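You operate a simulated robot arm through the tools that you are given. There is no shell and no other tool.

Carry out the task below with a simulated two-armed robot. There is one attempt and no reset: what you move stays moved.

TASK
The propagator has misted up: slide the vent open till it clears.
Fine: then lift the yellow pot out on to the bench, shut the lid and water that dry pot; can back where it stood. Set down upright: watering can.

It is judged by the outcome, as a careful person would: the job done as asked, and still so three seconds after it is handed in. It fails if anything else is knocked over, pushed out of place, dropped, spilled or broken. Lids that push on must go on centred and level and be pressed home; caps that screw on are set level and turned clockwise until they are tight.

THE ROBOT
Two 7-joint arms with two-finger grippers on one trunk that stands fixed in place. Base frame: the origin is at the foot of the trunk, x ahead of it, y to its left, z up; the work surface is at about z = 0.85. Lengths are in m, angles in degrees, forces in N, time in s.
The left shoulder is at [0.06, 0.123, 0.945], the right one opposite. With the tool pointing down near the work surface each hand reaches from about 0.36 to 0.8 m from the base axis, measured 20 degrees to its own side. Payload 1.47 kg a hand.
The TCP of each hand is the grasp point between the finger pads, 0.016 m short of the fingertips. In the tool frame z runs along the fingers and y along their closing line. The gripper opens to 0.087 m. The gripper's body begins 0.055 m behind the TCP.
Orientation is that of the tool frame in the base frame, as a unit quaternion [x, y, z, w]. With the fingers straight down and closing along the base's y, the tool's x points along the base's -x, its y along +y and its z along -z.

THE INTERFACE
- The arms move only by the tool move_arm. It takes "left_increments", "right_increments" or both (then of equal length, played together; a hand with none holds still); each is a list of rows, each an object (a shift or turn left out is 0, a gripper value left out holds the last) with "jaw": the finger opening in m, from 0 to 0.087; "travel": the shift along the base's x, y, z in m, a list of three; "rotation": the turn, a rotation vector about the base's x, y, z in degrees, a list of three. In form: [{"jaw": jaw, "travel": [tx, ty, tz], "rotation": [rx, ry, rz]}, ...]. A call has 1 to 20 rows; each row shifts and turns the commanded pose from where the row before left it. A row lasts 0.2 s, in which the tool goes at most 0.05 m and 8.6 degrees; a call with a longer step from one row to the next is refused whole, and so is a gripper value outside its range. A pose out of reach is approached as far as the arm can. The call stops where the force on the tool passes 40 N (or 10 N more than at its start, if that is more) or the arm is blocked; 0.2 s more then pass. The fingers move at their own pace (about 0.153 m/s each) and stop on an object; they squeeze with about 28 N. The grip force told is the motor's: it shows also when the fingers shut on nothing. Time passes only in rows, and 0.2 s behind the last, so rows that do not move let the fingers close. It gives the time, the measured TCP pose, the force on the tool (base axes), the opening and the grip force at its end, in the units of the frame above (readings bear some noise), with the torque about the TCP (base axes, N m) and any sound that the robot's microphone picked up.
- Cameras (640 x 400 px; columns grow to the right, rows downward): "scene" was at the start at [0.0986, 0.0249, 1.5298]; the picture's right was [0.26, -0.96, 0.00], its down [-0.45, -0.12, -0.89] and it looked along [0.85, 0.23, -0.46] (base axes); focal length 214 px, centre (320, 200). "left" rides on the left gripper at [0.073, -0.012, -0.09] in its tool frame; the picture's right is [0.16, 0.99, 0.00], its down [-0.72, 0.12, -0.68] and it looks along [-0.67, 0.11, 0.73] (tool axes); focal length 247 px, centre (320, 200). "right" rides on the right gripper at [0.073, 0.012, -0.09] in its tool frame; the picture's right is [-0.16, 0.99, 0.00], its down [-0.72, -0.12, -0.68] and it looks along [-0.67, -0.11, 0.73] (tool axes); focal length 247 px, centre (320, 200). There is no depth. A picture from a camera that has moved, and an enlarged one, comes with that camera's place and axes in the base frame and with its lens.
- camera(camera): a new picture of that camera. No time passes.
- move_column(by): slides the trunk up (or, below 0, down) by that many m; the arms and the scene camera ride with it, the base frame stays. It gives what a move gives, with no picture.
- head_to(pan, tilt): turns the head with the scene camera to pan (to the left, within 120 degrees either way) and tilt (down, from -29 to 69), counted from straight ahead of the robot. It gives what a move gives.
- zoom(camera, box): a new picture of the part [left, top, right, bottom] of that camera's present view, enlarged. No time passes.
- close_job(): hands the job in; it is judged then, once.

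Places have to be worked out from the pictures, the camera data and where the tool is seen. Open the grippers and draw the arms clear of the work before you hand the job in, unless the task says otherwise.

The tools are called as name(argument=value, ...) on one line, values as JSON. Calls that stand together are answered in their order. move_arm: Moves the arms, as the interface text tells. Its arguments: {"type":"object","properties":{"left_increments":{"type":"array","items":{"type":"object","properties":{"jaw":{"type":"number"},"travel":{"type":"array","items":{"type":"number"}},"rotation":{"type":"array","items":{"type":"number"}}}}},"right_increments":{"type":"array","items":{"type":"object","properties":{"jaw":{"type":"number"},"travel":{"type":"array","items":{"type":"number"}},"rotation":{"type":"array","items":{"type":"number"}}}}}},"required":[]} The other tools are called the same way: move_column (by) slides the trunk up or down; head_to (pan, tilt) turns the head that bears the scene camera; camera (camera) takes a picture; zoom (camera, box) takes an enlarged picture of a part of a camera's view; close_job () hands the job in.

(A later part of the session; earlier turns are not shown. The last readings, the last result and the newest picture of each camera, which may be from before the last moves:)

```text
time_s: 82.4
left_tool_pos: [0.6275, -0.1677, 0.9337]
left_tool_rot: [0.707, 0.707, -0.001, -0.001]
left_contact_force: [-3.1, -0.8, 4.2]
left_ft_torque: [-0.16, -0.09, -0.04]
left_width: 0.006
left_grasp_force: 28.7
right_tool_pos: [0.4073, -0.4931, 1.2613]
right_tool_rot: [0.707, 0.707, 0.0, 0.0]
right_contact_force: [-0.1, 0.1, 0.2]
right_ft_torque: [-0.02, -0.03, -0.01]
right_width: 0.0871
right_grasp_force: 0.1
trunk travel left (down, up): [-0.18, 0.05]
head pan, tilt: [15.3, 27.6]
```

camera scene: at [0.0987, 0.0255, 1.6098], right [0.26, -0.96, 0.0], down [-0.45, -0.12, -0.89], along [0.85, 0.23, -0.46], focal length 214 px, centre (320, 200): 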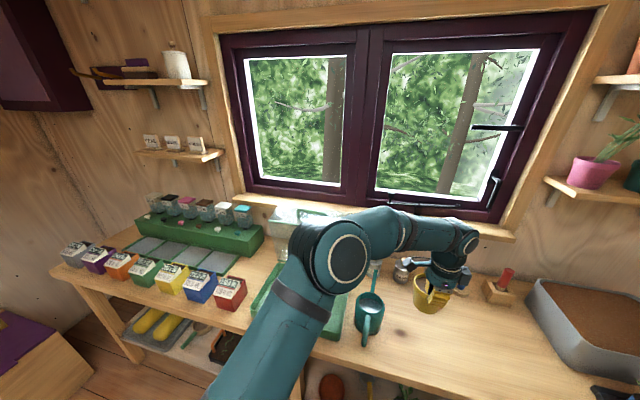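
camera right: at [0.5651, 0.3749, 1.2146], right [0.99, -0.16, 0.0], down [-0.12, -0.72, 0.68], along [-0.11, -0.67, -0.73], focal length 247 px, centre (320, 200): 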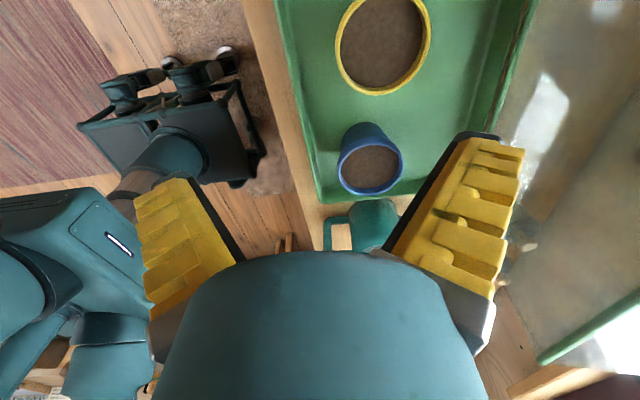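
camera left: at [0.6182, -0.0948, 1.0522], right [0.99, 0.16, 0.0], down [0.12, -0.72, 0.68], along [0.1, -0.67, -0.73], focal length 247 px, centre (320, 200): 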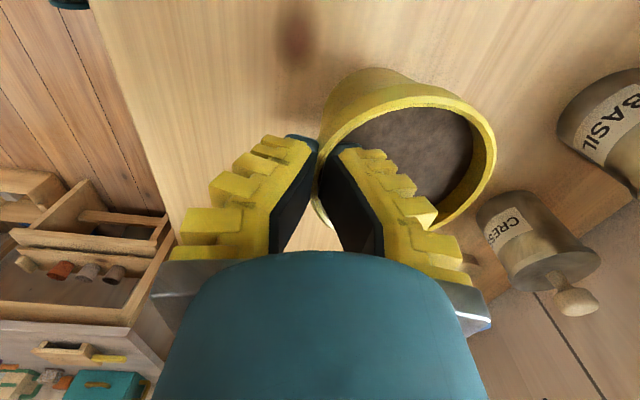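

Contact with the bench. I open the jaws moderately and raise straight up.

move_arm(left_increments=[{"jaw": 0.01}, {"jaw": 0.02}, {"jaw": 0.03}, {}, {"travel": [0, 0, 0.01]}, {"travel": [0, 0, 0.02]}, {"travel": [0, 0, 0.03]}, {"travel": [0, 0, 0.04]}])

camera(camera="left")

zoom(camera="scene", box=[340, 220, 540, 360])

```text
time_s: 84.2
left_tool_pos: [0.6271, -0.1681, 1.0344]
left_tool_rot: [0.707, 0.707, -0.001, -0.001]
left_contact_force: [1.1, 0.2, -0.1]
left_ft_torque: [0.0, 0.0, 0.01]
left_width: 0.0362
left_grasp_force: 4.9
right_tool_pos: [0.4071, -0.4931, 1.2622]
right_tool_rot: [0.707, 0.707, 0.0, -0.001]
right_contact_force: [-1.1, 0.6, -0.4]
right_ft_torque: [-0.01, 0.03, 0.03]
right_width: 0.0871
right_grasp_force: 0.1
trunk travel left (down, up): [-0.18, 0.05]
head pan, tilt: [15.3, 27.6]
```

```text
taken
camera left: at [0.6165, -0.0968, 1.124], right [0.99, 0.16, 0.0], down [0.12, -0.72, 0.68], along [0.1, -0.67, -0.73], focal length 247 px, centre (320, 200)
```

left: 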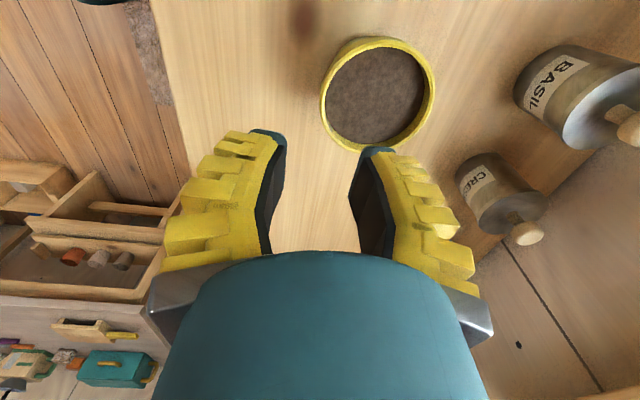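

```text
2.86 times, centred on (440, 290) of scene
camera zoom: at [0.0977, 0.0249, 1.6099], right [0.26, -0.96, 0.0], down [-0.45, -0.12, -0.89], along [0.85, 0.23, -0.46], focal length 613 px, centre (-23, -57)
```

zoom: 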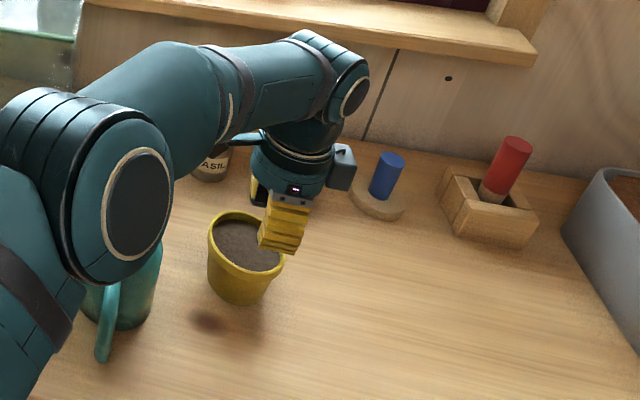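

The yellow pot stands upright at about (0.672, −0.163). I raise the left hand and bring it back to the left towards the open lid's handle.

move_arm(left_increments=[{"travel": [-0.01, 0, 0.04]}, {"travel": [-0.01, 0, 0.04]}, {"travel": [-0.01, 0, 0.04]}, {"travel": [-0.01, 0, 0.04]}, {"travel": [-0.003, 0.04, 0.005]}, {"travel": [-0.003, 0.04, 0.005]}, {"travel": [-0.003, 0.04, 0.005]}, {"travel": [-0.003, 0.04, 0.005]}, {"travel": [-0.003, 0.04, 0.005]}, {"travel": [-0.003, 0.04, 0.005]}, {"travel": [-0.003, 0.04, 0.005]}, {"travel": [-0.003, 0.04, 0.005]}, {"travel": [-0.003, 0.04, 0.005]}, {"travel": [-0.003, 0.045, 0.005]}, {}])

camera(camera="left")

camera(camera="scene")

```text
time_s: 87.4
left_tool_pos: [0.5563, 0.2375, 1.2432]
left_tool_rot: [0.707, 0.707, -0.002, -0.002]
left_contact_force: [-0.6, 0.5, -0.4]
left_ft_torque: [0.01, -0.04, 0.02]
left_width: 0.036
left_grasp_force: 4.8
right_tool_pos: [0.4075, -0.4931, 1.2619]
right_tool_rot: [0.707, 0.707, 0.0, 0.0]
right_contact_force: [-0.3, 0.7, -0.1]
right_ft_torque: [0.03, 0.0, 0.01]
right_width: 0.0872
right_grasp_force: 0.1
trunk travel left (down, up): [-0.18, 0.05]
head pan, tilt: [15.3, 27.6]
```

```text
taken
camera left: at [0.546, 0.3098, 1.3335], right [0.99, 0.16, 0.0], down [0.12, -0.72, 0.68], along [0.1, -0.67, -0.73], focal length 247 px, centre (320, 200)
```

left: 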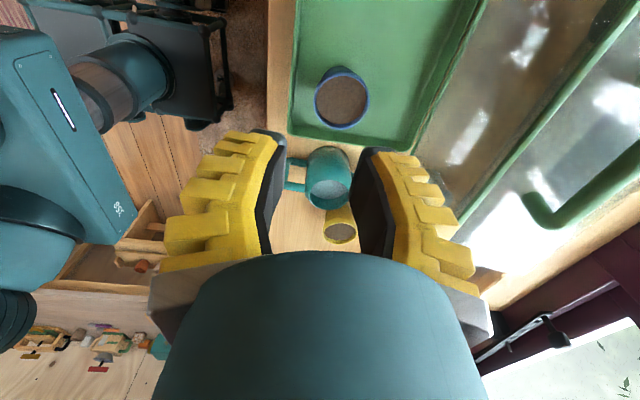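

```text
taken
camera scene: at [0.0989, 0.0239, 1.6098], right [0.26, -0.96, 0.0], down [-0.45, -0.12, -0.89], along [0.85, 0.23, -0.46], focal length 214 px, centre (320, 200)
```

scene: 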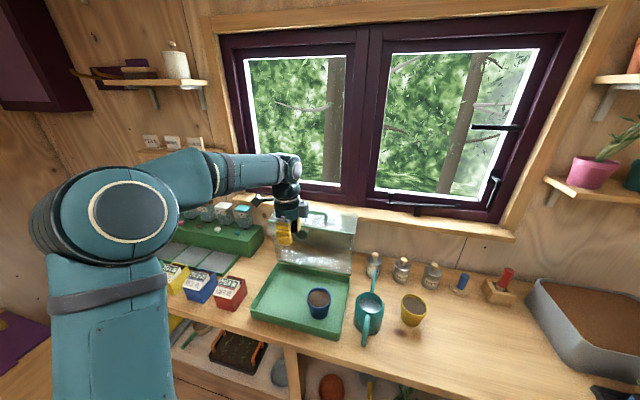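

Now I pitch the hand forward again and move to the pre-grasp behind the handle bar of the open lid.

move_arm(left_increments=[{"travel": [0.03, 0, 0.005], "rotation": [0, -7.7, 0]}, {"travel": [0.03, 0, 0.005], "rotation": [0, -7.7, 0]}, {"travel": [0.03, 0, 0.003], "rotation": [0, -7.7, 0]}, {"travel": [0.03, 0, 0], "rotation": [0, -7.7, 0]}, {"travel": [0.03, 0, 0], "rotation": [0, -7.7, 0]}, {"travel": [0.03, 0, -0.006], "rotation": [0, -7.5, 0]}, {}])

camera(camera="left")

zoom(camera="scene", box=[240, 170, 380, 280])

```text
time_s: 89.0
left_tool_pos: [0.7368, 0.2397, 1.2508]
left_tool_rot: [0.651, 0.652, 0.275, 0.276]
left_contact_force: [0.1, -0.4, -0.2]
left_ft_torque: [0.01, 0.0, -0.01]
left_width: 0.0361
left_grasp_force: 4.2
right_tool_pos: [0.4071, -0.4935, 1.263]
right_tool_rot: [0.707, 0.707, 0.0, 0.0]
right_contact_force: [-0.1, 0.8, 0.7]
right_ft_torque: [0.01, 0.0, 0.02]
right_width: 0.0871
right_grasp_force: 0.0
trunk travel left (down, up): [-0.18, 0.05]
head pan, tilt: [15.3, 27.6]
```

```text
taken
camera left: at [0.6651, 0.3112, 1.305], right [0.69, 0.16, 0.71], down [-0.41, -0.72, 0.56], along [0.6, -0.67, -0.43], focal length 247 px, centre (320, 200)
```

left: 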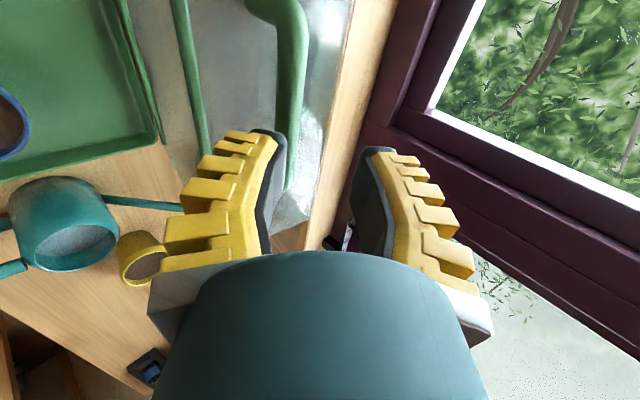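

```text
3.64 times, centred on (310, 225) of scene
camera zoom: at [0.0977, 0.0248, 1.6099], right [0.26, -0.96, 0.0], down [-0.45, -0.12, -0.89], along [0.85, 0.23, -0.46], focal length 780 px, centre (356, 109)
```

zoom: 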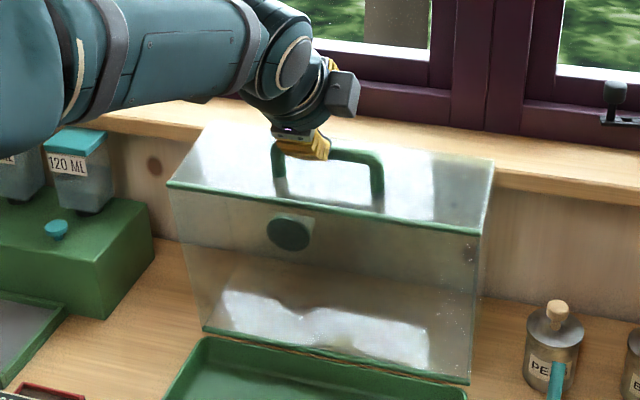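

The bar of the open lid is at about (0.772, 0.2375, 1.188), about 2 cm off my finger line. I shift across to line up, then advance most of the way.

move_arm(left_increments=[{"travel": [-0.0144, -0.002, -0.0149]}, {"travel": [0.0144, 0, -0.0139]}, {"travel": [0.0144, 0, -0.0139]}, {}])

camera(camera="left")

```text
time_s: 90.0
left_tool_pos: [0.7515, 0.2371, 1.2069]
left_tool_rot: [0.652, 0.652, 0.274, 0.274]
left_contact_force: [-0.1, 0.7, -0.8]
left_ft_torque: [0.01, -0.03, 0.01]
left_width: 0.0362
left_grasp_force: 4.1
right_tool_pos: [0.4071, -0.4932, 1.2624]
right_tool_rot: [0.707, 0.707, 0.0, 0.0]
right_contact_force: [0.4, 0.1, -0.1]
right_ft_torque: [-0.02, 0.03, -0.01]
right_width: 0.087
right_grasp_force: 0.1
trunk travel left (down, up): [-0.18, 0.05]
head pan, tilt: [15.3, 27.6]
```

```text
taken
camera left: at [0.6803, 0.309, 1.262], right [0.69, 0.16, 0.71], down [-0.41, -0.72, 0.56], along [0.6, -0.67, -0.43], focal length 247 px, centre (320, 200)
```

left: 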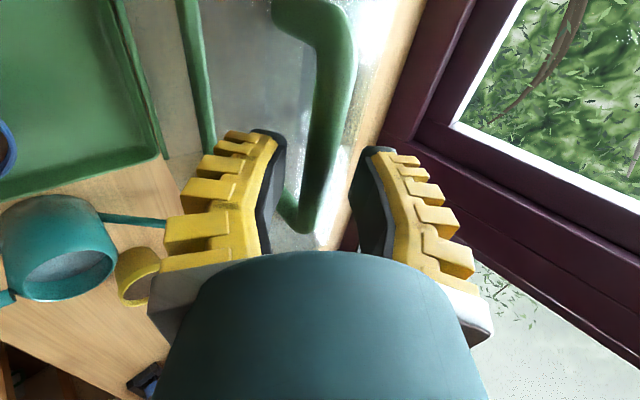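

The bar now runs between the fingers. I advance the last ~3.5 cm and close on it.

move_arm(left_increments=[{"travel": [0.013, 0, -0.0125]}, {"travel": [0.012, 0, -0.0115]}, {}, {"jaw": 0.0}, {}, {}])

camera(camera="left")

```text
time_s: 91.4
left_tool_pos: [0.7778, 0.237, 1.1825]
left_tool_rot: [0.651, 0.652, 0.274, 0.274]
left_contact_force: [-0.1, -1.0, -3.1]
left_ft_torque: [-0.02, -0.05, 0.01]
left_width: 0.0
left_grasp_force: 28.5
right_tool_pos: [0.4069, -0.4932, 1.2613]
right_tool_rot: [0.707, 0.707, 0.0, 0.0]
right_contact_force: [0.6, 0.8, -0.2]
right_ft_torque: [0.03, -0.02, 0.02]
right_width: 0.0868
right_grasp_force: 0.1
trunk travel left (down, up): [-0.18, 0.05]
head pan, tilt: [15.3, 27.6]
```

```text
taken
camera left: at [0.7059, 0.3082, 1.2368], right [0.69, 0.16, 0.7], down [-0.4, -0.72, 0.56], along [0.6, -0.67, -0.44], focal length 247 px, centre (320, 200)
```

left: 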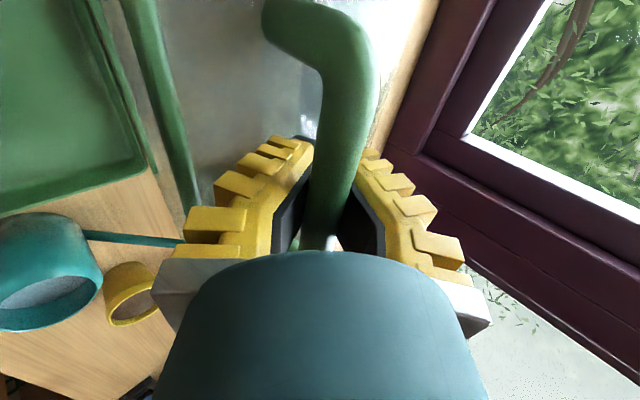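

The bar is firmly wrapped. I start pulling the lid forward along the reverse arc, slowly.

move_arm(left_increments=[{"travel": [-0.012, 0, 0.0004]}, {"travel": [-0.0124, 0, 0.0]}, {"travel": [-0.0123, 0, -0.0006]}, {"travel": [-0.0123, 0, -0.0012]}, {"travel": [-0.0122, 0, -0.0017]}, {"travel": [-0.0122, 0, -0.0022]}])

zoom(camera="scene", box=[220, 180, 380, 310])

```text
time_s: 92.8
left_tool_pos: [0.7042, 0.2367, 1.1774]
left_tool_rot: [0.652, 0.652, 0.273, 0.274]
left_contact_force: [5.4, -0.5, -19.5]
left_ft_torque: [-0.07, -0.17, 0.12]
left_width: 0.0059
left_grasp_force: 28.8
right_tool_pos: [0.4104, -0.4927, 1.2609]
right_tool_rot: [0.707, 0.707, -0.001, -0.001]
right_contact_force: [-0.1, 0.2, -0.2]
right_ft_torque: [0.0, -0.01, -0.05]
right_width: 0.0869
right_grasp_force: 0.0
trunk travel left (down, up): [-0.18, 0.05]
head pan, tilt: [15.3, 27.6]
```

```text
3.08 times, centred on (300, 245) of scene
camera zoom: at [0.1017, 0.0256, 1.6095], right [0.26, -0.96, 0.0], down [-0.45, -0.12, -0.88], along [0.85, 0.23, -0.47], focal length 660 px, centre (382, 62)
```

zoom: 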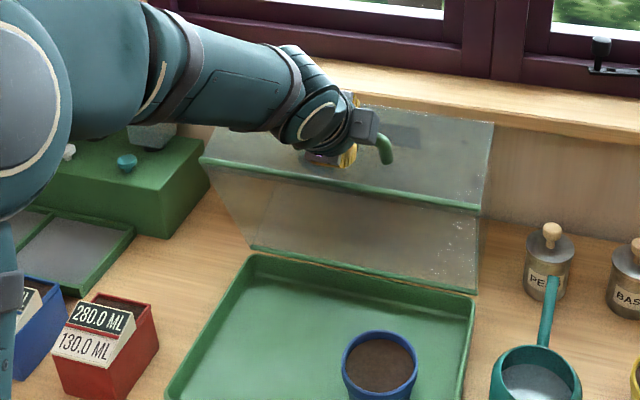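

The lid moves; about 20 N downward on the tool shows that I'm slightly too high, so I correct onto the path recorded on opening and continue.

move_arm(left_increments=[{"travel": [-0.0048, 0, -0.008]}, {"travel": [-0.0103, 0, -0.0033], "rotation": [0, 1, 0]}, {"travel": [-0.0103, 0, -0.0035], "rotation": [0, 1, 0]}, {"travel": [-0.0103, 0, -0.0037], "rotation": [0, 1, 0]}, {"travel": [-0.0104, 0, -0.004], "rotation": [0, 1, 0]}])

zoom(camera="scene", box=[220, 180, 380, 310])

```text
time_s: 94.0
left_tool_pos: [0.6575, 0.2366, 1.1571]
left_tool_rot: [0.661, 0.661, 0.251, 0.252]
left_contact_force: [1.2, -1.7, 1.1]
left_ft_torque: [0.02, -0.01, -0.02]
left_width: 0.0003
left_grasp_force: 28.3
right_tool_pos: [0.408, -0.4933, 1.2603]
right_tool_rot: [0.707, 0.707, 0.0, 0.0]
right_contact_force: [-0.2, 0.3, -0.3]
right_ft_torque: [-0.02, -0.02, 0.01]
right_width: 0.0869
right_grasp_force: 0.1
trunk travel left (down, up): [-0.18, 0.05]
head pan, tilt: [15.3, 27.6]
```

```text
3.08 times, centred on (300, 245) of scene
camera zoom: at [0.0987, 0.0247, 1.6098], right [0.26, -0.96, 0.0], down [-0.45, -0.12, -0.89], along [0.85, 0.23, -0.46], focal length 660 px, centre (382, 62)
```

zoom: 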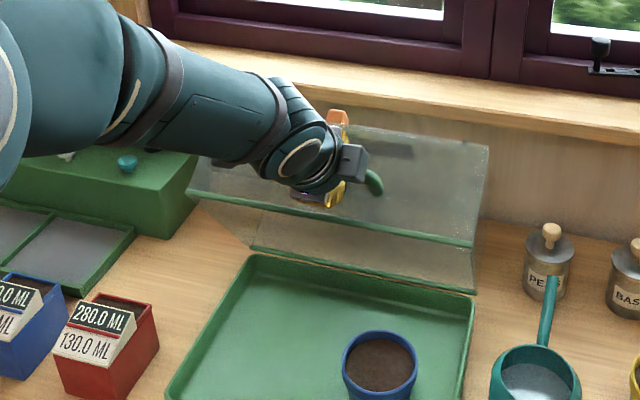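

Forces are near zero. I continue lowering along the recorded path.

move_arm(left_increments=[{"travel": [-0.0102, 0, -0.0052], "rotation": [0, 1, 0]}, {"travel": [-0.0103, 0, -0.0056], "rotation": [0, 1, 0]}, {"travel": [-0.0103, 0, -0.006], "rotation": [0, 1, 0]}, {"travel": [-0.0102, 0, -0.0064], "rotation": [0, 1, 0]}, {"travel": [-0.0095, 0, -0.0066], "rotation": [0, 1, 0]}, {"travel": [-0.0092, 0, -0.007], "rotation": [0, 1, 0]}, {"travel": [-0.009, 0, -0.0072], "rotation": [0, 1, 0]}, {"travel": [-0.0088, 0, -0.0074], "rotation": [0, 1, 0]}])

zoom(camera="scene", box=[220, 200, 380, 330])

```text
time_s: 95.8
left_tool_pos: [0.5784, 0.236, 1.1041]
left_tool_rot: [0.677, 0.676, 0.205, 0.205]
left_contact_force: [1.1, -0.2, 0.4]
left_ft_torque: [0.02, 0.03, -0.01]
left_width: 0.0
left_grasp_force: 28.3
right_tool_pos: [0.4066, -0.4932, 1.2614]
right_tool_rot: [0.707, 0.707, 0.0, 0.0]
right_contact_force: [0.5, 0.6, -0.8]
right_ft_torque: [0.04, 0.0, -0.03]
right_width: 0.087
right_grasp_force: 0.1
trunk travel left (down, up): [-0.18, 0.05]
head pan, tilt: [15.3, 27.6]
```

```text
3.08 times, centred on (300, 265) of scene
camera zoom: at [0.0987, 0.0247, 1.6098], right [0.26, -0.96, 0.0], down [-0.45, -0.12, -0.89], along [0.85, 0.23, -0.46], focal length 660 px, centre (382, 0)
```

zoom: 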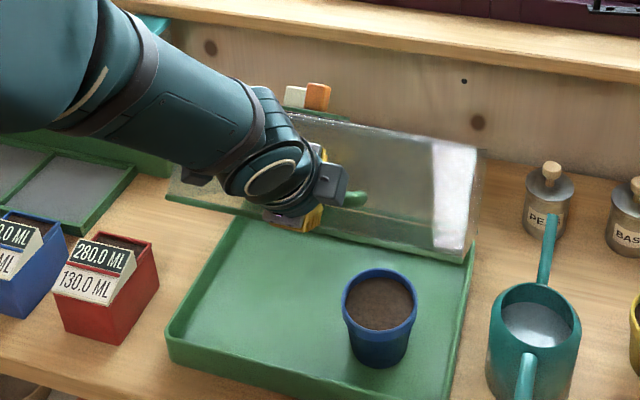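

Lid at about 45°, forces tiny. Continuing down.

move_arm(left_increments=[{"travel": [-0.0084, 0, -0.0069], "rotation": [0, 1, 0]}, {"travel": [-0.0081, 0, -0.0072], "rotation": [0, 1, 0]}, {"travel": [-0.0079, 0, -0.0075], "rotation": [0, 1, 0]}, {"travel": [-0.0077, 0, -0.0078], "rotation": [0, 1, 0]}, {"travel": [-0.0072, 0, -0.0089]}, {"travel": [-0.0069, 0, -0.0091]}, {"travel": [-0.0066, 0, -0.0093]}, {"travel": [-0.0063, 0, -0.0094]}])

zoom(camera="scene", box=[220, 220, 380, 350])

```text
time_s: 97.6
left_tool_pos: [0.5197, 0.2355, 1.0395]
left_tool_rot: [0.684, 0.683, 0.181, 0.181]
left_contact_force: [5.8, -2.8, -3.2]
left_ft_torque: [0.09, 0.07, -0.07]
left_width: 0.0059
left_grasp_force: 28.6
right_tool_pos: [0.407, -0.4939, 1.2613]
right_tool_rot: [0.707, 0.707, 0.0, 0.0]
right_contact_force: [0.5, -1.3, -0.2]
right_ft_torque: [-0.01, 0.0, -0.01]
right_width: 0.0868
right_grasp_force: 0.0
trunk travel left (down, up): [-0.18, 0.05]
head pan, tilt: [15.3, 27.6]
```

```text
3.08 times, centred on (300, 285) of scene
camera zoom: at [0.0997, 0.0243, 1.6097], right [0.26, -0.96, 0.0], down [-0.45, -0.12, -0.89], along [0.85, 0.23, -0.46], focal length 660 px, centre (382, -62)
```

zoom: 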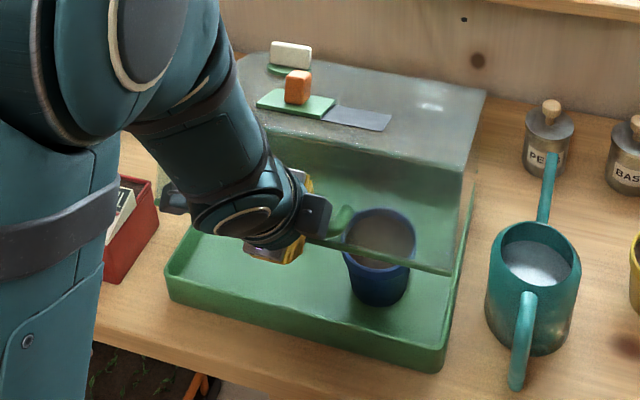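

Lid at about 22°. I continue to nearly closed.

move_arm(left_increments=[{"travel": [-0.0055, 0, -0.0096]}, {"travel": [-0.0051, 0, -0.0098]}, {"travel": [-0.0047, 0, -0.0098]}, {"travel": [-0.0044, 0, -0.0099]}, {"travel": [-0.004, 0, -0.01]}, {"travel": [-0.0033, 0, -0.0115]}, {"travel": [-0.003, 0, -0.0115]}])

zoom(camera="scene", box=[220, 220, 380, 350])

camera(camera="left")

```text
time_s: 99.2
left_tool_pos: [0.4901, 0.2363, 0.9657]
left_tool_rot: [0.683, 0.684, 0.182, 0.181]
left_contact_force: [2.8, 0.0, -1.4]
left_ft_torque: [0.09, 0.03, -0.01]
left_width: 0.0059
left_grasp_force: 28.5
right_tool_pos: [0.4082, -0.4935, 1.2617]
right_tool_rot: [0.707, 0.708, 0.0, 0.0]
right_contact_force: [0.7, 0.5, 0.3]
right_ft_torque: [0.03, -0.01, 0.01]
right_width: 0.0868
right_grasp_force: 0.0
trunk travel left (down, up): [-0.18, 0.05]
head pan, tilt: [15.3, 27.6]
```

```text
3.08 times, centred on (300, 285) of scene
camera zoom: at [0.0989, 0.0248, 1.6098], right [0.26, -0.96, 0.0], down [-0.45, -0.12, -0.89], along [0.85, 0.23, -0.46], focal length 660 px, centre (382, -62)
```

zoom: 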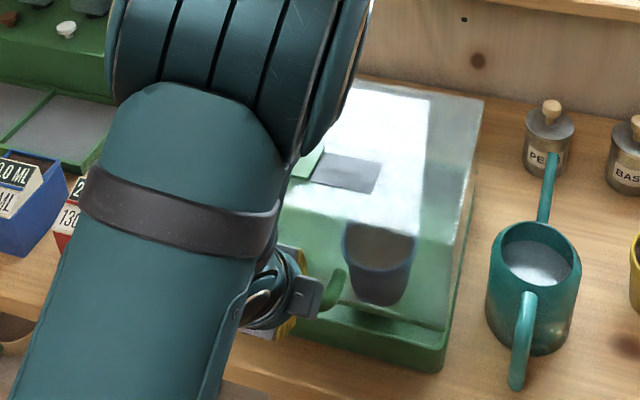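

```text
taken
camera left: at [0.4367, 0.308, 1.0384], right [0.86, 0.16, 0.49], down [-0.24, -0.72, 0.65], along [0.46, -0.67, -0.58], focal length 247 px, centre (320, 200)
```

left: 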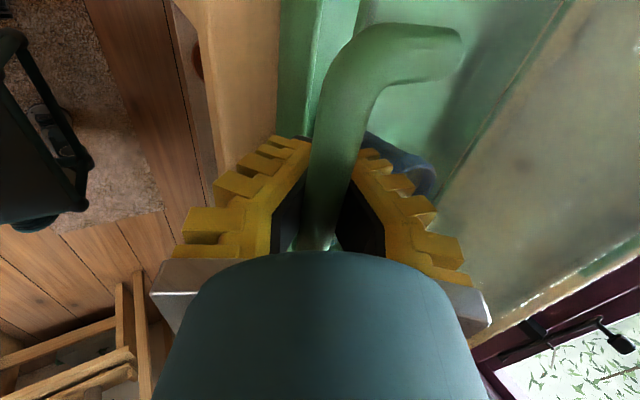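

Nearly shut. I lower the last few centimetres in small steps until it seats.

move_arm(left_increments=[{"travel": [-0.0022, 0, -0.007]}, {"travel": [-0.002, 0, -0.007]}, {"travel": [-0.0018, 0, -0.006]}, {"travel": [-0.0015, 0, -0.005]}, {}])

zoom(camera="scene", box=[220, 220, 380, 350])

```text
time_s: 100.4
left_tool_pos: [0.4838, 0.2354, 0.9403]
left_tool_rot: [0.683, 0.684, 0.181, 0.181]
left_contact_force: [10.0, 2.9, -1.7]
left_ft_torque: [-0.07, 0.13, -0.1]
left_width: 0.0
left_grasp_force: 28.9
right_tool_pos: [0.4094, -0.4919, 1.2611]
right_tool_rot: [0.707, 0.707, 0.0, 0.0]
right_contact_force: [-0.5, -0.9, 0.0]
right_ft_torque: [0.02, -0.02, 0.0]
right_width: 0.0868
right_grasp_force: 0.0
trunk travel left (down, up): [-0.18, 0.05]
head pan, tilt: [15.3, 27.6]
```

```text
3.08 times, centred on (300, 285) of scene
camera zoom: at [0.1, 0.0253, 1.6097], right [0.26, -0.96, 0.0], down [-0.45, -0.12, -0.89], along [0.85, 0.23, -0.46], focal length 660 px, centre (382, -62)
```

zoom: 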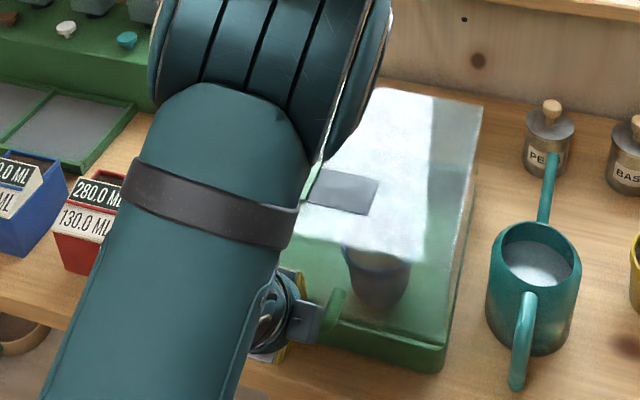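

The hand is back at the same height as before opening. I press down a couple of millimetres more to confirm it is seated.

move_arm(left_increments=[{"travel": [0.001, 0, -0.002]}, {"travel": [0.0, 0, -0.002]}, {"travel": [0.0, 0, -0.002]}, {}])

```text
time_s: 101.4
left_tool_pos: [0.4848, 0.2355, 0.9349]
left_tool_rot: [0.684, 0.683, 0.181, 0.182]
left_contact_force: [-1.8, -1.6, -2.1]
left_ft_torque: [0.03, -0.01, 0.01]
left_width: 0.0
left_grasp_force: 28.3
right_tool_pos: [0.4082, -0.4925, 1.2607]
right_tool_rot: [0.707, 0.708, 0.0, 0.0]
right_contact_force: [-0.3, 0.2, 0.0]
right_ft_torque: [-0.02, 0.01, 0.03]
right_width: 0.0873
right_grasp_force: 0.1
trunk travel left (down, up): [-0.18, 0.05]
head pan, tilt: [15.3, 27.6]
```

Still no reaction, so I lower a bit more until the lid takes the load.

move_arm(left_increments=[{"travel": [0.0, 0, -0.002]}, {"travel": [0.0, 0, -0.002]}, {"travel": [0.0, 0, -0.002]}, {}])

camera(camera="left")

zoom(camera="scene", box=[280, 250, 360, 320])

```text
time_s: 102.4
left_tool_pos: [0.4844, 0.2354, 0.9293]
left_tool_rot: [0.684, 0.683, 0.181, 0.181]
left_contact_force: [0.6, -0.6, -0.7]
left_ft_torque: [-0.02, 0.04, -0.03]
left_width: 0.0
left_grasp_force: 28.3
right_tool_pos: [0.4073, -0.4942, 1.2616]
right_tool_rot: [0.707, 0.707, 0.0, 0.0]
right_contact_force: [0.5, 0.4, -0.2]
right_ft_torque: [0.02, 0.02, -0.01]
right_width: 0.087
right_grasp_force: 0.0
trunk travel left (down, up): [-0.18, 0.05]
head pan, tilt: [15.3, 27.6]
```

```text
taken
camera left: at [0.4307, 0.3068, 1.0014], right [0.86, 0.16, 0.49], down [-0.24, -0.72, 0.65], along [0.46, -0.67, -0.58], focal length 247 px, centre (320, 200)
```

left: 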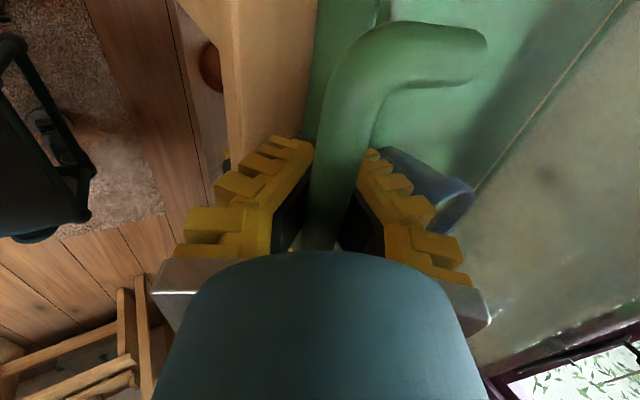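

```text
5.71 times, centred on (320, 285) of scene
camera zoom: at [0.0988, 0.0248, 1.6098], right [0.26, -0.96, 0.0], down [-0.45, -0.12, -0.89], along [0.85, 0.23, -0.46], focal length 1226 px, centre (320, -286)
```

zoom: 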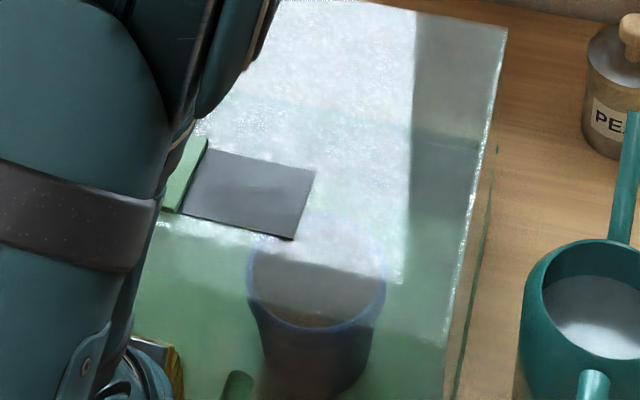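

The bar is simply sliding within the closed fingers, so the lid is resting shut. I open the jaws and back out along the finger line.

move_arm(left_increments=[{"jaw": 0.03}, {}, {}, {"travel": [-0.004, 0, 0.008]}, {"travel": [-0.007, 0, 0.012]}, {"travel": [-0.01, 0, 0.017]}, {"travel": [-0.012, 0, 0.021]}, {"travel": [-0.015, 0, 0.026]}])

camera(camera="left")

zoom(camera="scene", box=[220, 220, 380, 350])

```text
time_s: 104.2
left_tool_pos: [0.4372, 0.2355, 1.0148]
left_tool_rot: [0.684, 0.683, 0.181, 0.182]
left_contact_force: [-0.4, 0.0, -0.8]
left_ft_torque: [0.02, 0.02, 0.0]
left_width: 0.0361
left_grasp_force: 4.2
right_tool_pos: [0.4085, -0.4928, 1.2613]
right_tool_rot: [0.707, 0.707, 0.001, 0.0]
right_contact_force: [-0.1, 0.2, -0.2]
right_ft_torque: [-0.03, -0.02, -0.05]
right_width: 0.0869
right_grasp_force: 0.0
trunk travel left (down, up): [-0.18, 0.05]
head pan, tilt: [15.3, 27.6]
```

```text
taken
camera left: at [0.3829, 0.3068, 1.0864], right [0.86, 0.16, 0.49], down [-0.24, -0.72, 0.65], along [0.46, -0.67, -0.58], focal length 247 px, centre (320, 200)
```

left: 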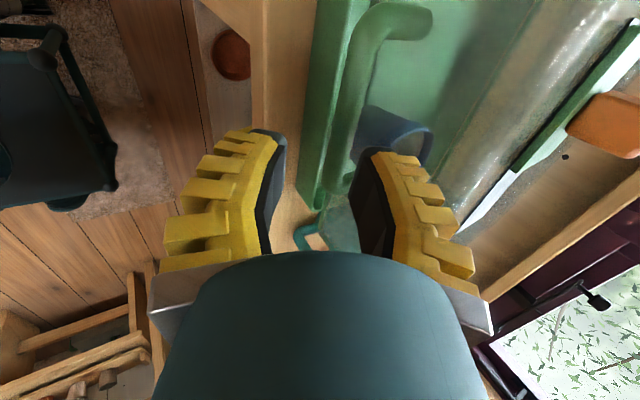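

```text
3.08 times, centred on (300, 285) of scene
camera zoom: at [0.0984, 0.0249, 1.6099], right [0.26, -0.96, 0.0], down [-0.45, -0.12, -0.89], along [0.85, 0.23, -0.46], focal length 660 px, centre (382, -62)
```

zoom: 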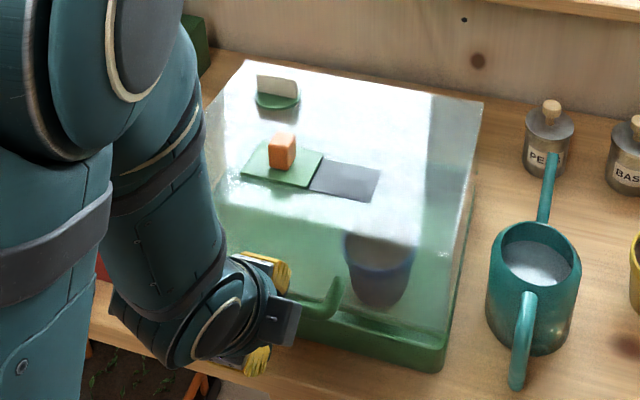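

The knob appears higher in the picture than before opening, so the lid may still be a few degrees ajar. I measure this closely.

zoom(camera="scene", box=[280, 240, 380, 350])

zoom(camera="left", box=[280, 0, 480, 240])

```text
3.64 times, centred on (330, 295) of scene
camera zoom: at [0.0984, 0.0249, 1.6099], right [0.26, -0.96, 0.0], down [-0.45, -0.12, -0.89], along [0.85, 0.23, -0.46], focal length 780 px, centre (284, -146)
```

zoom: 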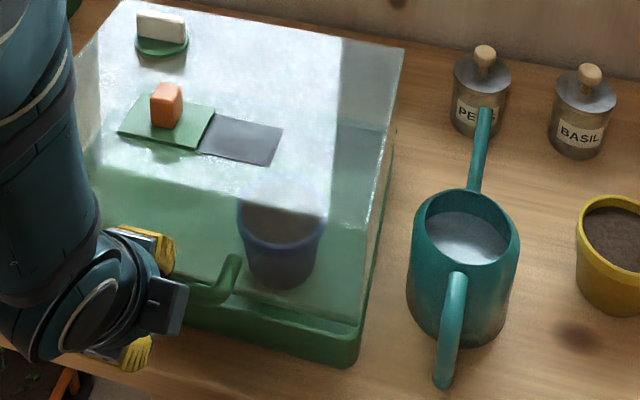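

```text
1.67 times, centred on (380, 120) of left
camera zoom: at [0.3829, 0.3068, 1.0864], right [0.86, 0.16, 0.49], down [-0.24, -0.72, 0.65], along [0.46, -0.67, -0.58], focal length 412 px, centre (220, 333)
```

zoom: 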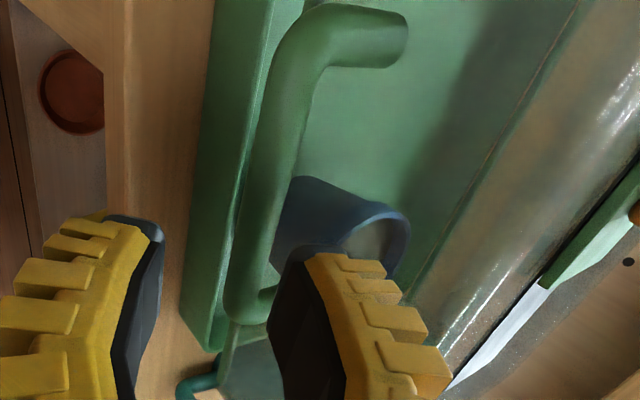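

Indeed the lid is about 4° ajar, held by hinge friction. I straighten the left hand, close the fingers and bring them above the lid's front edge to press it shut.

move_arm(left_increments=[{"travel": [0, 0, 0.035], "rotation": [0, 7.5, 0]}, {"travel": [0, 0, 0.035], "rotation": [0, 7.5, 0]}, {"travel": [0.03, 0, 0.03], "rotation": [0, 7.5, 0], "jaw": 0.0}, {"travel": [0.035, 0, 0.01], "rotation": [0, 7.5, 0]}, {"travel": [0.031, 0.004, 0]}, {}])

camera(camera="left")

zoom(camera="scene", box=[220, 220, 380, 350])

```text
time_s: 105.6
left_tool_pos: [0.5348, 0.2397, 1.1257]
left_tool_rot: [0.707, 0.707, -0.002, -0.002]
left_contact_force: [-0.3, 0.3, -0.9]
left_ft_torque: [0.02, -0.02, 0.0]
left_width: 0.0001
left_grasp_force: 27.6
right_tool_pos: [0.4072, -0.4931, 1.2606]
right_tool_rot: [0.707, 0.707, 0.0, 0.001]
right_contact_force: [0.3, -0.1, 0.0]
right_ft_torque: [-0.02, 0.02, 0.04]
right_width: 0.0868
right_grasp_force: 0.0
trunk travel left (down, up): [-0.18, 0.05]
head pan, tilt: [15.3, 27.6]
```

```text
taken
camera left: at [0.5234, 0.3118, 1.2148], right [0.99, 0.16, -0.01], down [0.12, -0.72, 0.68], along [0.1, -0.67, -0.73], focal length 247 px, centre (320, 200)
```

left: 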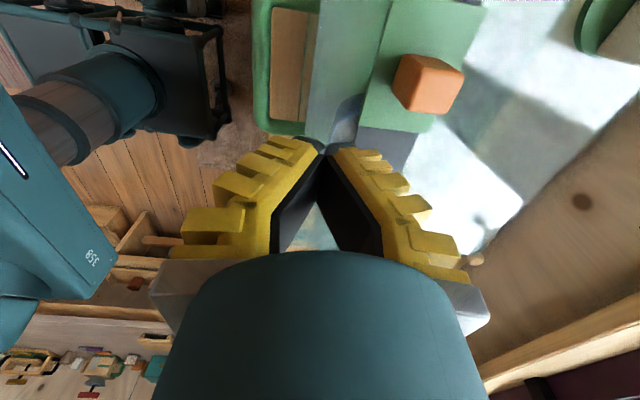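

```text
3.08 times, centred on (300, 285) of scene
camera zoom: at [0.0984, 0.0247, 1.6099], right [0.26, -0.96, 0.0], down [-0.45, -0.12, -0.89], along [0.85, 0.23, -0.46], focal length 660 px, centre (382, -62)
```

zoom: 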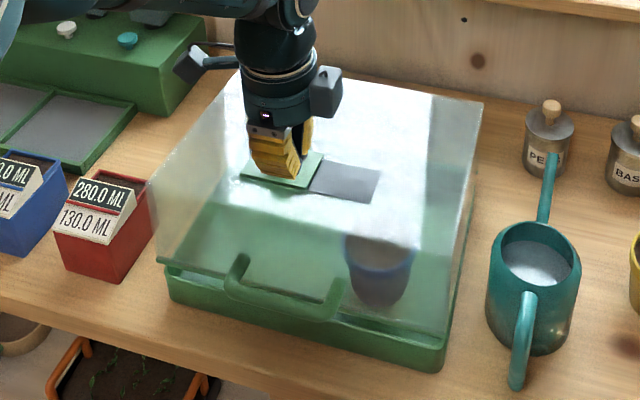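

The lid is visibly ajar. I move to a clear spot on its top at (0.56, 0.36), off the slide, and press down gently.

move_arm(left_increments=[{"travel": [0.008, 0.04, 0]}, {"travel": [0.008, 0.04, 0]}, {"travel": [0.009, 0.04, -0.01]}, {"travel": [0, 0, -0.02]}, {"travel": [0, 0, -0.02]}, {"travel": [0, 0, -0.01]}, {"travel": [0, 0, -0.006]}, {"travel": [0, 0, -0.006]}, {}])

zoom(camera="scene", box=[220, 220, 380, 350])

```text
time_s: 107.6
left_tool_pos: [0.5585, 0.3626, 1.0514]
left_tool_rot: [0.707, 0.707, -0.002, -0.002]
left_contact_force: [-0.1, 0.7, -0.5]
left_ft_torque: [0.0, -0.01, 0.07]
left_width: 0.0002
left_grasp_force: 28.5
right_tool_pos: [0.408, -0.4945, 1.2609]
right_tool_rot: [0.707, 0.707, 0.0, 0.0]
right_contact_force: [0.2, 0.0, -0.2]
right_ft_torque: [0.01, -0.01, -0.03]
right_width: 0.0868
right_grasp_force: 0.1
trunk travel left (down, up): [-0.18, 0.05]
head pan, tilt: [15.3, 27.6]
```

```text
3.08 times, centred on (300, 285) of scene
camera zoom: at [0.0987, 0.0249, 1.6098], right [0.26, -0.96, 0.0], down [-0.45, -0.12, -0.89], along [0.85, 0.23, -0.46], focal length 660 px, centre (382, -62)
```

zoom: 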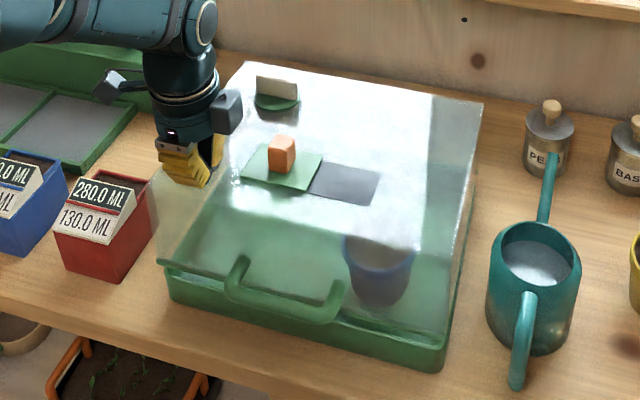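

No contact yet; I go on down in small steps.

move_arm(left_increments=[{"travel": [0, 0, -0.004]}, {"travel": [0, 0, -0.004]}, {"travel": [0, 0, -0.004]}, {"travel": [0, 0, -0.004]}, {}])

zoom(camera="scene", box=[220, 220, 380, 350])

```text
time_s: 108.8
left_tool_pos: [0.5565, 0.3603, 1.0358]
left_tool_rot: [0.707, 0.707, -0.001, 0.0]
left_contact_force: [-2.8, 1.0, 8.4]
left_ft_torque: [0.04, -0.01, -0.07]
left_width: 0.0058
left_grasp_force: 28.1
right_tool_pos: [0.4065, -0.4925, 1.2624]
right_tool_rot: [0.707, 0.707, 0.001, 0.001]
right_contact_force: [-0.1, -1.2, 0.6]
right_ft_torque: [-0.02, 0.0, 0.01]
right_width: 0.0868
right_grasp_force: 0.0
trunk travel left (down, up): [-0.18, 0.05]
head pan, tilt: [15.3, 27.6]
```

```text
3.08 times, centred on (300, 285) of scene
camera zoom: at [0.0975, 0.0246, 1.61], right [0.26, -0.96, 0.0], down [-0.45, -0.12, -0.89], along [0.85, 0.23, -0.46], focal length 660 px, centre (382, -62)
```

zoom: 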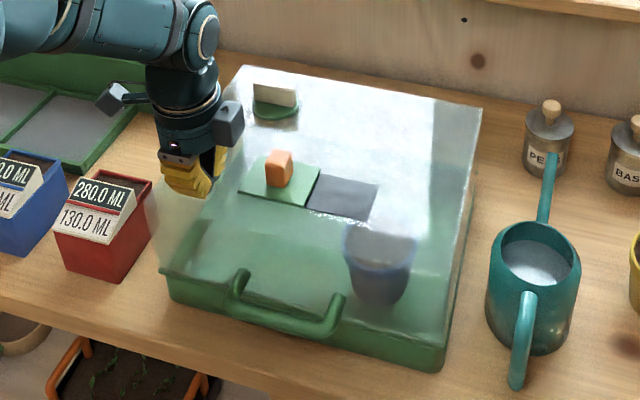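

The lid went down: the knob is now where it was at the start. I press slightly more to confirm it is home.

move_arm(left_increments=[{"travel": [0, 0, -0.002]}, {"travel": [0, 0, -0.002]}, {}])

zoom(camera="scene", box=[220, 220, 380, 350])

```text
time_s: 109.6
left_tool_pos: [0.5565, 0.3608, 1.0346]
left_tool_rot: [0.707, 0.707, 0.002, 0.001]
left_contact_force: [1.4, 7.0, 36.8]
left_ft_torque: [0.04, -0.02, -0.03]
left_width: 0.006
left_grasp_force: 29.1
right_tool_pos: [0.4048, -0.4943, 1.262]
right_tool_rot: [0.707, 0.707, 0.001, 0.001]
right_contact_force: [-1.5, -0.1, -0.4]
right_ft_torque: [-0.02, -0.02, -0.01]
right_width: 0.0867
right_grasp_force: 0.1
trunk travel left (down, up): [-0.18, 0.05]
head pan, tilt: [15.3, 27.6]
```

```text
3.08 times, centred on (300, 285) of scene
camera zoom: at [0.0956, 0.0238, 1.6103], right [0.26, -0.96, 0.0], down [-0.45, -0.12, -0.89], along [0.86, 0.23, -0.46], focal length 660 px, centre (382, -62)
```

zoom: 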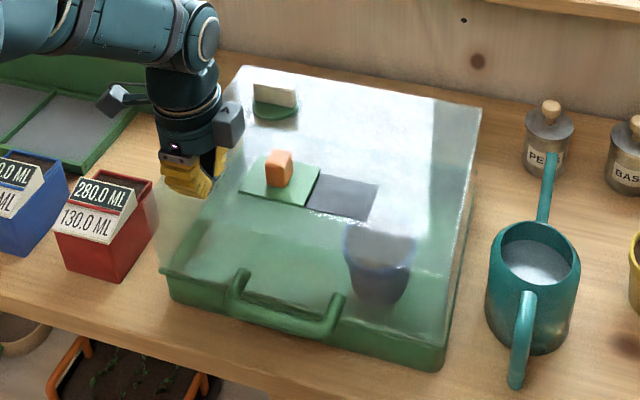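

The lid is hard home (37 N reaction). I lift the left hand off and withdraw it, and take a close look at the watering can's handle.

move_arm(left_increments=[{"travel": [0, 0, 0.01]}, {"travel": [0, 0, 0.03]}, {"travel": [-0.01, 0.01, 0.04]}, {"travel": [-0.02, 0.02, 0.04]}, {"travel": [-0.03, 0.02, 0.03]}, {"travel": [-0.03, 0.02, 0.03]}, {"travel": [-0.03, 0.02, 0.03]}, {"travel": [-0.03, 0.02, 0.03]}])

zoom(camera="scene", box=[340, 270, 430, 360])

camera(camera="right")

zoom(camera="scene", box=[220, 220, 380, 350])

```text
time_s: 111.4
left_tool_pos: [0.4038, 0.4714, 1.2701]
left_tool_rot: [0.707, 0.707, -0.001, -0.001]
left_contact_force: [0.1, -0.2, -0.7]
left_ft_torque: [0.01, -0.02, 0.01]
left_width: 0.0003
left_grasp_force: 28.2
right_tool_pos: [0.406, -0.493, 1.2613]
right_tool_rot: [0.707, 0.707, 0.001, 0.001]
right_contact_force: [0.1, -0.3, 0.3]
right_ft_torque: [-0.04, 0.01, -0.03]
right_width: 0.0869
right_grasp_force: 0.1
trunk travel left (down, up): [-0.18, 0.05]
head pan, tilt: [15.3, 27.6]
```

```text
4.44 times, centred on (385, 315) of scene
camera zoom: at [0.0973, 0.0246, 1.6099], right [0.26, -0.96, 0.0], down [-0.45, -0.12, -0.89], along [0.85, 0.23, -0.46], focal length 953 px, centre (31, -311)
```

zoom: 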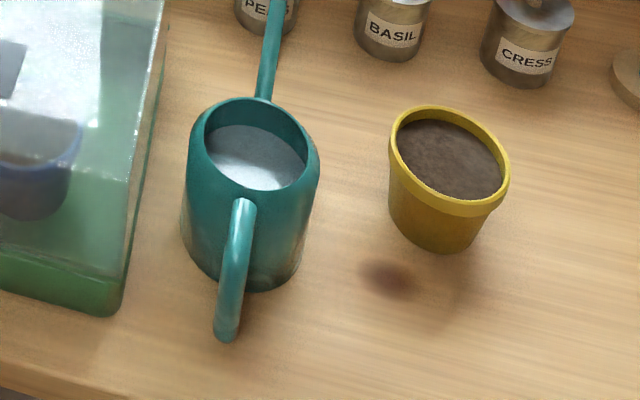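

```text
taken
camera right: at [0.4177, -0.4199, 1.3511], right [0.99, -0.16, 0.0], down [-0.12, -0.72, 0.68], along [-0.11, -0.67, -0.73], focal length 247 px, centre (320, 200)
```

right: 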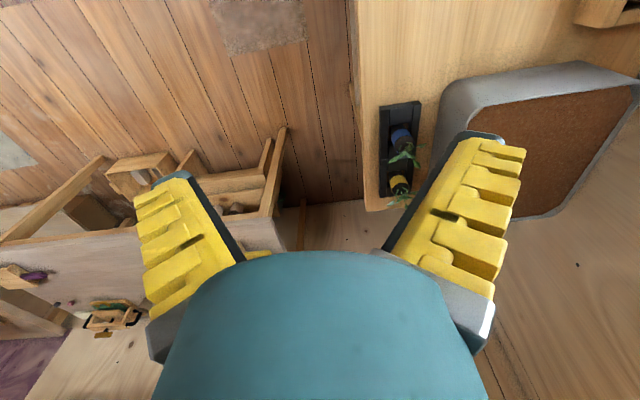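

```text
3.08 times, centred on (300, 285) of scene
camera zoom: at [0.0973, 0.0246, 1.6099], right [0.26, -0.96, 0.0], down [-0.45, -0.12, -0.89], along [0.85, 0.23, -0.46], focal length 660 px, centre (382, -62)
```

zoom: 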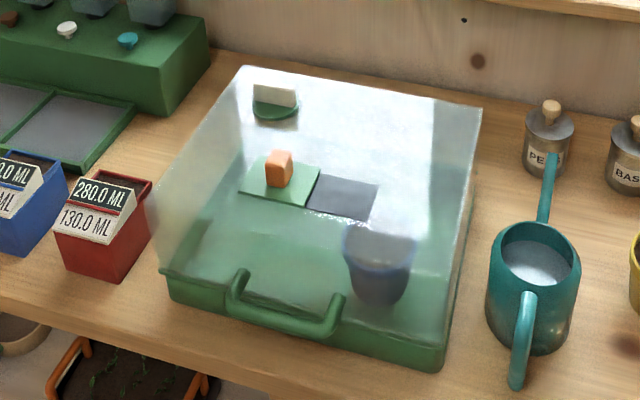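

The lid stays shut and the vent stays open. To see the can's handle in profile I bring the left hand's camera over the propagator while turning the right hand back to its original heading.

move_arm(left_increments=[{"travel": [0.01, -0.03, -0.01]}, {"travel": [0.01, -0.03, -0.01]}, {"travel": [0.01, -0.03, -0.01]}, {"travel": [0.01, -0.03, -0.01]}, {"travel": [0.01, -0.03, -0.01]}, {"travel": [0.01, -0.03, -0.01]}, {"travel": [0.01, -0.03, 0]}, {"travel": [0, -0.03, 0]}, {"travel": [0, -0.02, 0]}, {}, {}], right_increments=[{"rotation": [0, 0, 8.2]}, {"rotation": [0, 0, 8.2]}, {"rotation": [0, 0, 8.2]}, {"rotation": [0, 0, 8.2]}, {"rotation": [0, 0, 8.2]}, {"rotation": [0, 0, 8.2]}, {"rotation": [0, 0, 8.2]}, {"rotation": [0, 0, 8.2]}, {"rotation": [0, 0, 8.2]}, {"rotation": [0, 0, 8.2]}, {"rotation": [0, 0, 8.0]}])

camera(camera="left")

zoom(camera="left", box=[240, 0, 440, 160])

```text
time_s: 113.8
left_tool_pos: [0.4784, 0.2098, 1.2116]
left_tool_rot: [0.707, 0.707, -0.002, -0.002]
left_contact_force: [-0.6, -0.1, 0.7]
left_ft_torque: [0.01, 0.02, 0.01]
left_width: 0.0
left_grasp_force: 28.2
right_tool_pos: [0.4082, -0.4924, 1.2611]
right_tool_rot: [-0.002, 1.0, 0.0, 0.0]
right_contact_force: [0.7, 0.3, 0.0]
right_ft_torque: [0.02, 0.01, 0.02]
right_width: 0.087
right_grasp_force: 0.1
trunk travel left (down, up): [-0.18, 0.05]
head pan, tilt: [15.3, 27.6]
```

```text
taken
camera left: at [0.4677, 0.2819, 1.3011], right [0.99, 0.16, 0.0], down [0.12, -0.72, 0.68], along [0.1, -0.67, -0.73], focal length 247 px, centre (320, 200)
```

left: 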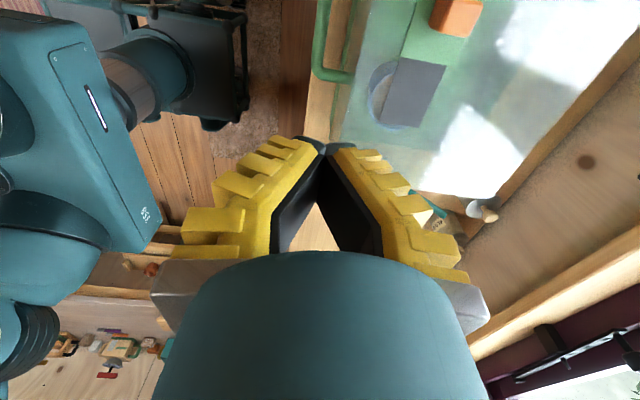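

```text
2.50 times, centred on (340, 80) of left
camera zoom: at [0.4677, 0.2819, 1.3011], right [0.99, 0.16, 0.0], down [0.12, -0.72, 0.68], along [0.1, -0.67, -0.73], focal length 617 px, centre (270, 500)
```

zoom: 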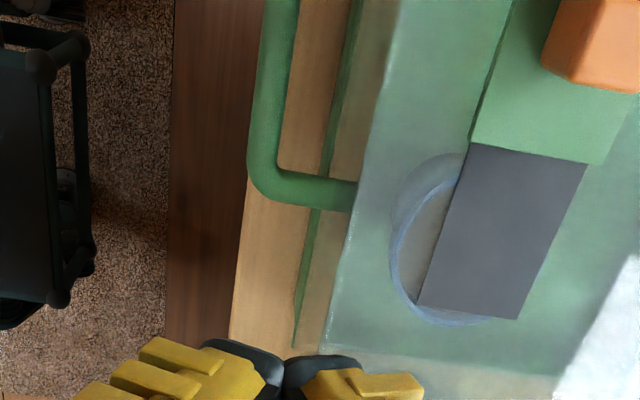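

The gripper hides the can from here. I shift the left hand further out over the lid so the can appears beside the fingers.

move_arm(left_increments=[{"travel": [0.04, 0, 0]}, {"travel": [0.04, 0, 0]}, {"travel": [0.04, 0, 0]}, {"travel": [0.04, -0.01, 0]}, {"travel": [0.04, -0.01, 0]}, {}])

camera(camera="left")

zoom(camera="left", box=[110, 90, 270, 210])

```text
time_s: 115.2
left_tool_pos: [0.6761, 0.1927, 1.2098]
left_tool_rot: [0.708, 0.707, -0.001, -0.001]
left_contact_force: [0.1, 0.6, 0.6]
left_ft_torque: [0.01, -0.03, -0.03]
left_width: 0.0001
left_grasp_force: 28.2
right_tool_pos: [0.4059, -0.4933, 1.2628]
right_tool_rot: [0.0, 1.0, -0.001, 0.001]
right_contact_force: [0.0, -0.6, -0.6]
right_ft_torque: [-0.03, -0.01, 0.02]
right_width: 0.0872
right_grasp_force: 0.0
trunk travel left (down, up): [-0.18, 0.05]
head pan, tilt: [15.3, 27.6]
```

```text
taken
camera left: at [0.6656, 0.2635, 1.3003], right [0.99, 0.16, 0.0], down [0.12, -0.72, 0.68], along [0.1, -0.67, -0.73], focal length 247 px, centre (320, 200)
```

left: 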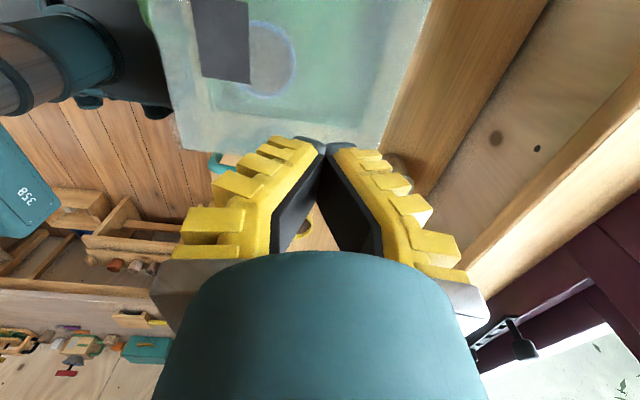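

```text
3.33 times, centred on (190, 150) of left
camera zoom: at [0.6656, 0.2635, 1.3003], right [0.99, 0.16, 0.0], down [0.12, -0.72, 0.68], along [0.1, -0.67, -0.73], focal length 823 px, centre (753, 367)
```

zoom: 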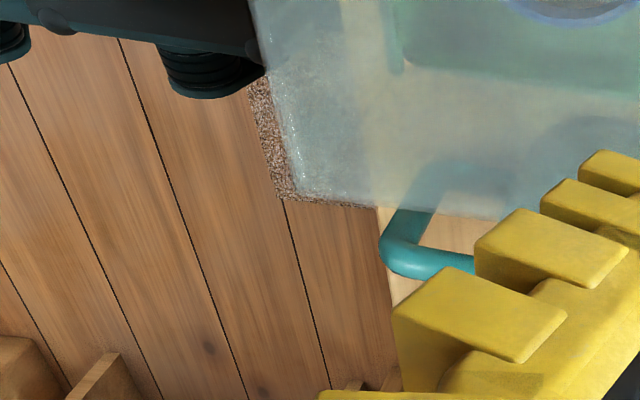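

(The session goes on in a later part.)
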